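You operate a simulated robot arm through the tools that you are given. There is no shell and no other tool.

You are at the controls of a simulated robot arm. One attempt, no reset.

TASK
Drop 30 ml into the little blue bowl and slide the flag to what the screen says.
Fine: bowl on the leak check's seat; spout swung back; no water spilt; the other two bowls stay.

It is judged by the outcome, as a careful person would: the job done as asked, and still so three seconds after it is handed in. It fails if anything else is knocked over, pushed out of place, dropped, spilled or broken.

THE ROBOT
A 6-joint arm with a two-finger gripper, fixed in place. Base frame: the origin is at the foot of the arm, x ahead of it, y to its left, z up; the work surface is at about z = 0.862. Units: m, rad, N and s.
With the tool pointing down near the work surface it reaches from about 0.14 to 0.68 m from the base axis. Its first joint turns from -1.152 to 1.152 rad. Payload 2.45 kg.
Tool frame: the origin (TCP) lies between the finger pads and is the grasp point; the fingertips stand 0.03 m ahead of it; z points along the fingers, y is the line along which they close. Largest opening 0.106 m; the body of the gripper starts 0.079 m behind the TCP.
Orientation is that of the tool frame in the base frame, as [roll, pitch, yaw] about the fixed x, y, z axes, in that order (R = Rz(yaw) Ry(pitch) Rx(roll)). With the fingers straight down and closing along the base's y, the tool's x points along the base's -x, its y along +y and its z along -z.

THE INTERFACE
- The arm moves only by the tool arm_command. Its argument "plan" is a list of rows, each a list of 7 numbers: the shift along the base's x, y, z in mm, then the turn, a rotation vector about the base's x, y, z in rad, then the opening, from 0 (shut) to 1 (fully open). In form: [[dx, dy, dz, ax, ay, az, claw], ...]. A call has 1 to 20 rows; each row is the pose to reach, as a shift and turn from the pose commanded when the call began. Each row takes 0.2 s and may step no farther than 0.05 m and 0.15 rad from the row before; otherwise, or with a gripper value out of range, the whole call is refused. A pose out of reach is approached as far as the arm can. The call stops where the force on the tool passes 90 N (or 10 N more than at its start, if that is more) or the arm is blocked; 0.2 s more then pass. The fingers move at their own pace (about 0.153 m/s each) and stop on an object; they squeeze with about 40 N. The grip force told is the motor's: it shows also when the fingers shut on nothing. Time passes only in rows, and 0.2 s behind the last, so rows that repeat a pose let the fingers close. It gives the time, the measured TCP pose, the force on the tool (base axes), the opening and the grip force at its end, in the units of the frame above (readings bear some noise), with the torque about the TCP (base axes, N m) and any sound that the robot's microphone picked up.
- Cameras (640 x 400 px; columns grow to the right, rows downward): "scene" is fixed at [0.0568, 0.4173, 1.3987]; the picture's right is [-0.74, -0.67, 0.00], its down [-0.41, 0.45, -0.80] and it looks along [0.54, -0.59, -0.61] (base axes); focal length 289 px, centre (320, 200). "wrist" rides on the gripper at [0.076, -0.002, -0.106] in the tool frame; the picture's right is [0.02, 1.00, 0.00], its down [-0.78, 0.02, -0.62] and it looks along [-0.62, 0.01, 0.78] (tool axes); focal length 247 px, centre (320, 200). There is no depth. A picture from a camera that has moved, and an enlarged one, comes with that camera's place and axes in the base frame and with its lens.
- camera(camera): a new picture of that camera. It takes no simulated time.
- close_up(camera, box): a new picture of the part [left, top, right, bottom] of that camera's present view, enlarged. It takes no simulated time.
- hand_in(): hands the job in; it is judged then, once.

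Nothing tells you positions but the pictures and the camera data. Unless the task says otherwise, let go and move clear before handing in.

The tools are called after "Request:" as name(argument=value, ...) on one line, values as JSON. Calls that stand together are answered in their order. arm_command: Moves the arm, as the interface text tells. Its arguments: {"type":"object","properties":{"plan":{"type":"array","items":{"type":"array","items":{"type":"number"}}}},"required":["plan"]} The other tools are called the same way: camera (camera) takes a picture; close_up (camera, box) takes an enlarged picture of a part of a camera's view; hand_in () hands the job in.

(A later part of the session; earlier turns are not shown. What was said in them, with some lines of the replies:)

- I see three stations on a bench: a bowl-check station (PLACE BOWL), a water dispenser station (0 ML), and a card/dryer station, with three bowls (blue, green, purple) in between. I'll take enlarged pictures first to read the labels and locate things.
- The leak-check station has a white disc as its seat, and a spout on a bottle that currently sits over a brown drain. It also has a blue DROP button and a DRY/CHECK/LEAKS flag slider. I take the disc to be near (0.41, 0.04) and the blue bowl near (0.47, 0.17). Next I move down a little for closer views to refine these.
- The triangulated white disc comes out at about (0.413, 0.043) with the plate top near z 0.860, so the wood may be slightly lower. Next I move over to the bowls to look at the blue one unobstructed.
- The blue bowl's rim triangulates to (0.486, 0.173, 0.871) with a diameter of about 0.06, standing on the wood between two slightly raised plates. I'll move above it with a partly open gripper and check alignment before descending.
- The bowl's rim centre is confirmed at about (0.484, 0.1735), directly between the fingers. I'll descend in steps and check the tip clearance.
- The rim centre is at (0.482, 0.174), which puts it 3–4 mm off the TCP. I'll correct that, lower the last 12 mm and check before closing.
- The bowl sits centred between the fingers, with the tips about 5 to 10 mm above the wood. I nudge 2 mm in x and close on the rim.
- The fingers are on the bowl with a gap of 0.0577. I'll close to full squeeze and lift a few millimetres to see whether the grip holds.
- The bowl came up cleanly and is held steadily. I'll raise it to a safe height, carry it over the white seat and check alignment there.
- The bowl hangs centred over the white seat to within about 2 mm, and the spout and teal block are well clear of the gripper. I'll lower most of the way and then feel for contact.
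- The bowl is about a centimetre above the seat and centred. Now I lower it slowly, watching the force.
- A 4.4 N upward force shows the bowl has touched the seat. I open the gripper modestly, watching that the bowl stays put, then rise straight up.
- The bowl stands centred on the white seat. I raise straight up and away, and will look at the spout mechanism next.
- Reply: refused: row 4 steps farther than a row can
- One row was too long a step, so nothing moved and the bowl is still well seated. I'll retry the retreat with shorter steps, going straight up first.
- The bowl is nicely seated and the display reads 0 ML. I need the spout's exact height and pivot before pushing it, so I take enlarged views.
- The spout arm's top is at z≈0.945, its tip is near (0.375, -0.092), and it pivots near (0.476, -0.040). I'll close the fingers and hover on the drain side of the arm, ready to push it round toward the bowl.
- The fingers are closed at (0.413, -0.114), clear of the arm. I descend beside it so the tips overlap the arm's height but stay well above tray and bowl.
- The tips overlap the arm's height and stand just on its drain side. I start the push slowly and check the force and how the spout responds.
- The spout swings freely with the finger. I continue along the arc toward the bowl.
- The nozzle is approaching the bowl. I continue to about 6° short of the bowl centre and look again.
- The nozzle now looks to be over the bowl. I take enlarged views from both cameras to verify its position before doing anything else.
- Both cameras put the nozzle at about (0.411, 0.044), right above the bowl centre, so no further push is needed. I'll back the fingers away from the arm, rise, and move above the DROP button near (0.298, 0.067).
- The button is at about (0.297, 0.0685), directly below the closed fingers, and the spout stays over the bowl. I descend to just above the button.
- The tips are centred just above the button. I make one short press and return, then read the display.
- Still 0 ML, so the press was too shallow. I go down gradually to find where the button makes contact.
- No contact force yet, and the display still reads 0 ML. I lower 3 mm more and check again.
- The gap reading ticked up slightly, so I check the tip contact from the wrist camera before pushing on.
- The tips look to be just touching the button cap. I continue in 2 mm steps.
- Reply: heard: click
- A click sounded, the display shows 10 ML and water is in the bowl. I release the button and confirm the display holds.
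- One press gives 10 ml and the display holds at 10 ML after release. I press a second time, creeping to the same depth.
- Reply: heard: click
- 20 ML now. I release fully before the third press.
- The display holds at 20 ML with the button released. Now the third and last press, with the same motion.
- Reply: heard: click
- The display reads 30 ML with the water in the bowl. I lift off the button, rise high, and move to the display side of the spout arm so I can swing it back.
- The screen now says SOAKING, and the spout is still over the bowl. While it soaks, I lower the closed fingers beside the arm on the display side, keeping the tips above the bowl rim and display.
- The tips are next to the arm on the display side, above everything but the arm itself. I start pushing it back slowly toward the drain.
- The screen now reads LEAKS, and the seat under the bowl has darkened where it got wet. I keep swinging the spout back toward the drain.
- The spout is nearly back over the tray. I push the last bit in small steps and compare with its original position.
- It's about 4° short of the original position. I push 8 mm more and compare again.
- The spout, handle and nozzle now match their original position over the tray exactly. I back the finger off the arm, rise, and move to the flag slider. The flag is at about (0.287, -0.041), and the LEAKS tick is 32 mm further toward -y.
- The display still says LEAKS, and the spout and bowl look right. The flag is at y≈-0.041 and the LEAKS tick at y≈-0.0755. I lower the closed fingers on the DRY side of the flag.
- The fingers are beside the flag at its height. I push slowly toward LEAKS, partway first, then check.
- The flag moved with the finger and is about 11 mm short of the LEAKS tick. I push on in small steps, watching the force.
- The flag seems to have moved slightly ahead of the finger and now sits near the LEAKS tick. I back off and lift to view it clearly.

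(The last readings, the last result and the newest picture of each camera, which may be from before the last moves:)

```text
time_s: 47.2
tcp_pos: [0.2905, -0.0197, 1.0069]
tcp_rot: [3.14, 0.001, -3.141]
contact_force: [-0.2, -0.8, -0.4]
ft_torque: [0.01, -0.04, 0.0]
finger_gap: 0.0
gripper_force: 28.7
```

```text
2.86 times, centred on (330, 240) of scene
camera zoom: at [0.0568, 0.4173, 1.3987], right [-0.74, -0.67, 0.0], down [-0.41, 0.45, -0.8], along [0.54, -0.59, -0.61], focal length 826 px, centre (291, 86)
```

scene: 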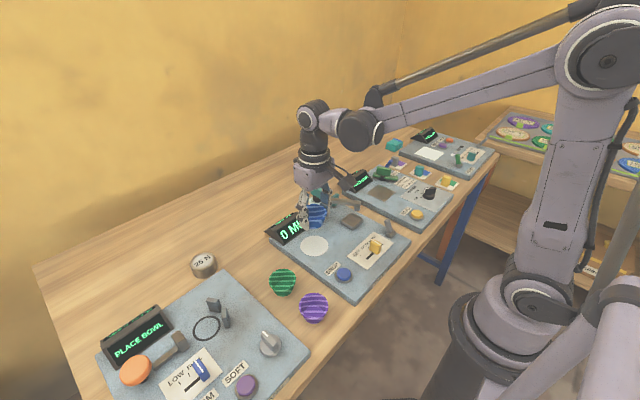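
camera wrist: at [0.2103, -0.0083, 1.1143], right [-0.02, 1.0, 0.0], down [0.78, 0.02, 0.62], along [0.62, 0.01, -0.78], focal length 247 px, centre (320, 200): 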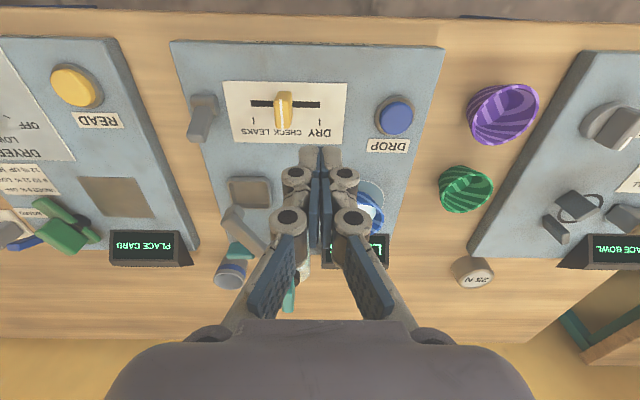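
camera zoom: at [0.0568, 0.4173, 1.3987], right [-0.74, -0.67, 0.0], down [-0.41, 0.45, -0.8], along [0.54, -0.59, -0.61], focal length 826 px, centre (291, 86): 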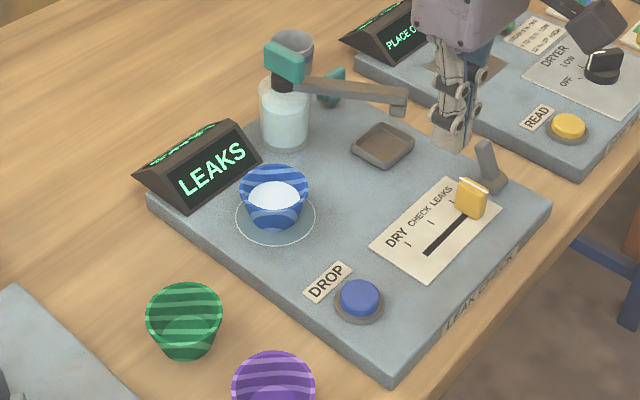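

The flag looks to be on LEAKS, with the screen reading LEAKS. I zoom in to verify its alignment with the tick.

Request:
close_up(camera="scene", box=[335, 215, 395, 260])

Request:
close_up(camera="wrist", box=[240, 70, 350, 150])

```text
8.89 times, centred on (365, 238) of scene
camera zoom: at [0.0568, 0.4173, 1.3987], right [-0.74, -0.67, 0.0], down [-0.41, 0.45, -0.8], along [0.54, -0.59, -0.61], focal length 2569 px, centre (-80, -133)
```

zoom: 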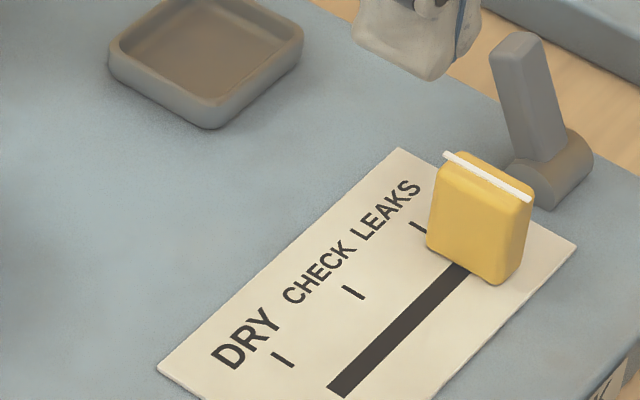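

```text
5.00 times, centred on (295, 110) of wrist
camera zoom: at [0.2121, -0.0221, 1.1145], right [-0.02, 1.0, 0.0], down [0.78, 0.02, 0.62], along [0.62, 0.01, -0.78], focal length 1235 px, centre (445, 650)
```

zoom: 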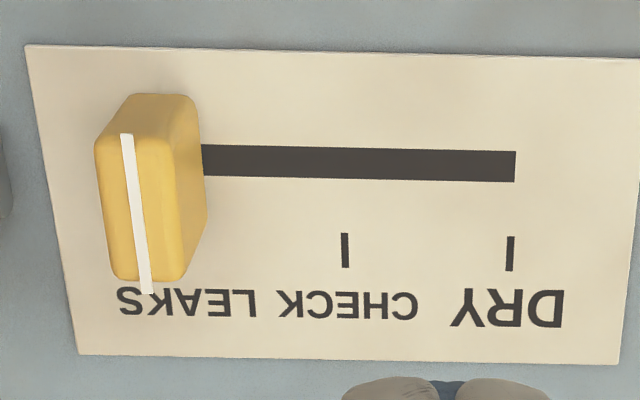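

The flag moved exactly one tick spacing from CHECK and now lines up with LEAKS. I'll raise the arm clear and make a final check of everything.

Request:
arm_command(plan=[[0, 5, 40, 0, 0, 0, 0], [0, 10, 80, 0, 0, 0, 0.3], [10, 20, 120, 0, 0, 0, 0.6], [20, 25, 160, 0, 0, 0, 0.8], [40, 25, 190, 0, 0, 0, 1], [40, 25, 190, 0, 0, 0, 1]])

Request:
camera(camera="scene")

Request:
close_up(camera="scene", box=[230, 170, 420, 330])

Request:
camera(camera="wrist")

Request:
close_up(camera="wrist", box=[210, 0, 450, 190])

```text
time_s: 48.6
tcp_pos: [0.3305, 0.006, 1.1952]
tcp_rot: [3.14, 0.004, -3.141]
contact_force: [0.2, -0.1, -0.5]
ft_torque: [-0.02, 0.02, -0.04]
finger_gap: 0.1059
gripper_force: 0.0
```

```text
taken
```

scene: 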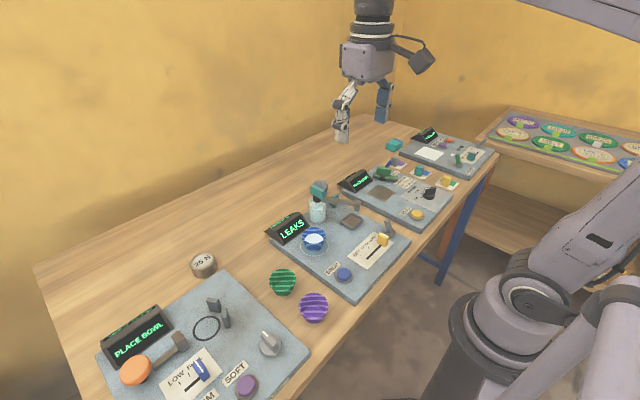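

```text
2.50 times, centred on (325, 250) of scene
camera zoom: at [0.0568, 0.4173, 1.3987], right [-0.74, -0.67, 0.0], down [-0.41, 0.45, -0.8], along [0.54, -0.59, -0.61], focal length 723 px, centre (308, 75)
```

zoom: 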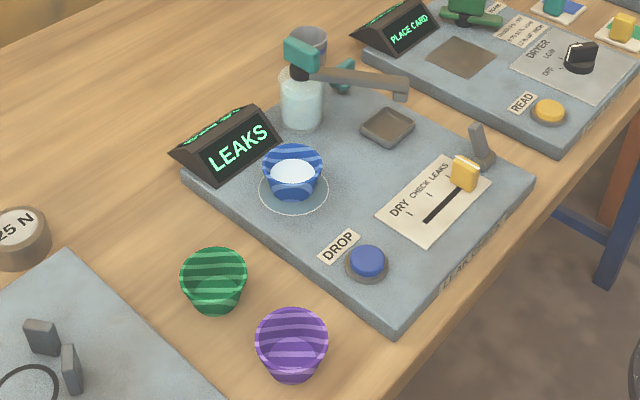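

```text
taken
camera wrist: at [0.2515, 0.0044, 1.3019], right [-0.02, 1.0, 0.0], down [0.78, 0.02, 0.62], along [0.62, 0.01, -0.78], focal length 247 px, centre (320, 200)
```

wrist: 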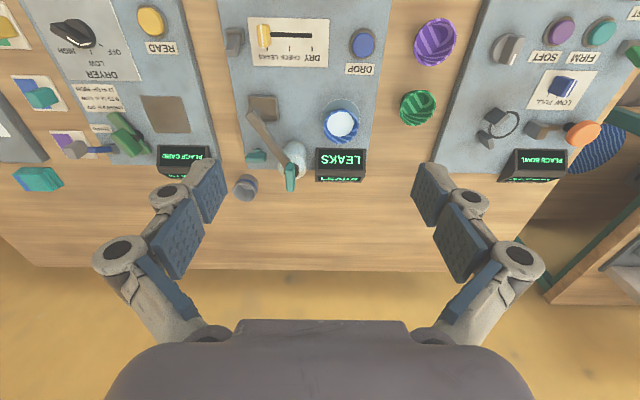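

```text
2.11 times, centred on (330, 95) of wrist
camera zoom: at [0.2515, 0.0044, 1.3019], right [-0.02, 1.0, 0.0], down [0.78, 0.02, 0.62], along [0.62, 0.01, -0.78], focal length 520 px, centre (299, 421)
```

zoom: 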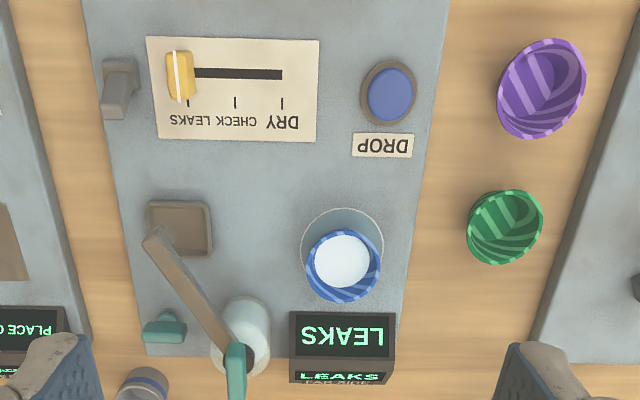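

Everything checks out: the blue bowl with 30 ml stands on the seat, and the spout is back over its tray. The flag is at LEAKS, matching the screen, and the green and purple bowls are where they were. The arm is clear, so I'm handing in.

Request:
hand_in()

```text
The job is handed in.
```

The job is handed in. The little blue bowl stands on the leak check's seat with 30 ml in it, from three presses of DROP at 10 ml each.

- **Flag:** the screen went from SOAKING to LEAKS, so I slid the flag from CHECK to LEAKS. It moved one full tick spacing and lines up with the LEAKS tick.
- **Spout:** it is back over its tray, in the same position it started in.
- **Water:** I saw no water spilt. The seat under the bowl darkened, which I took to be the bowl leaking onto it, matching what the screen says.
- **Other bowls:** the green and purple bowls were not touched.

The gripper is open and the arm is clear of the bench.
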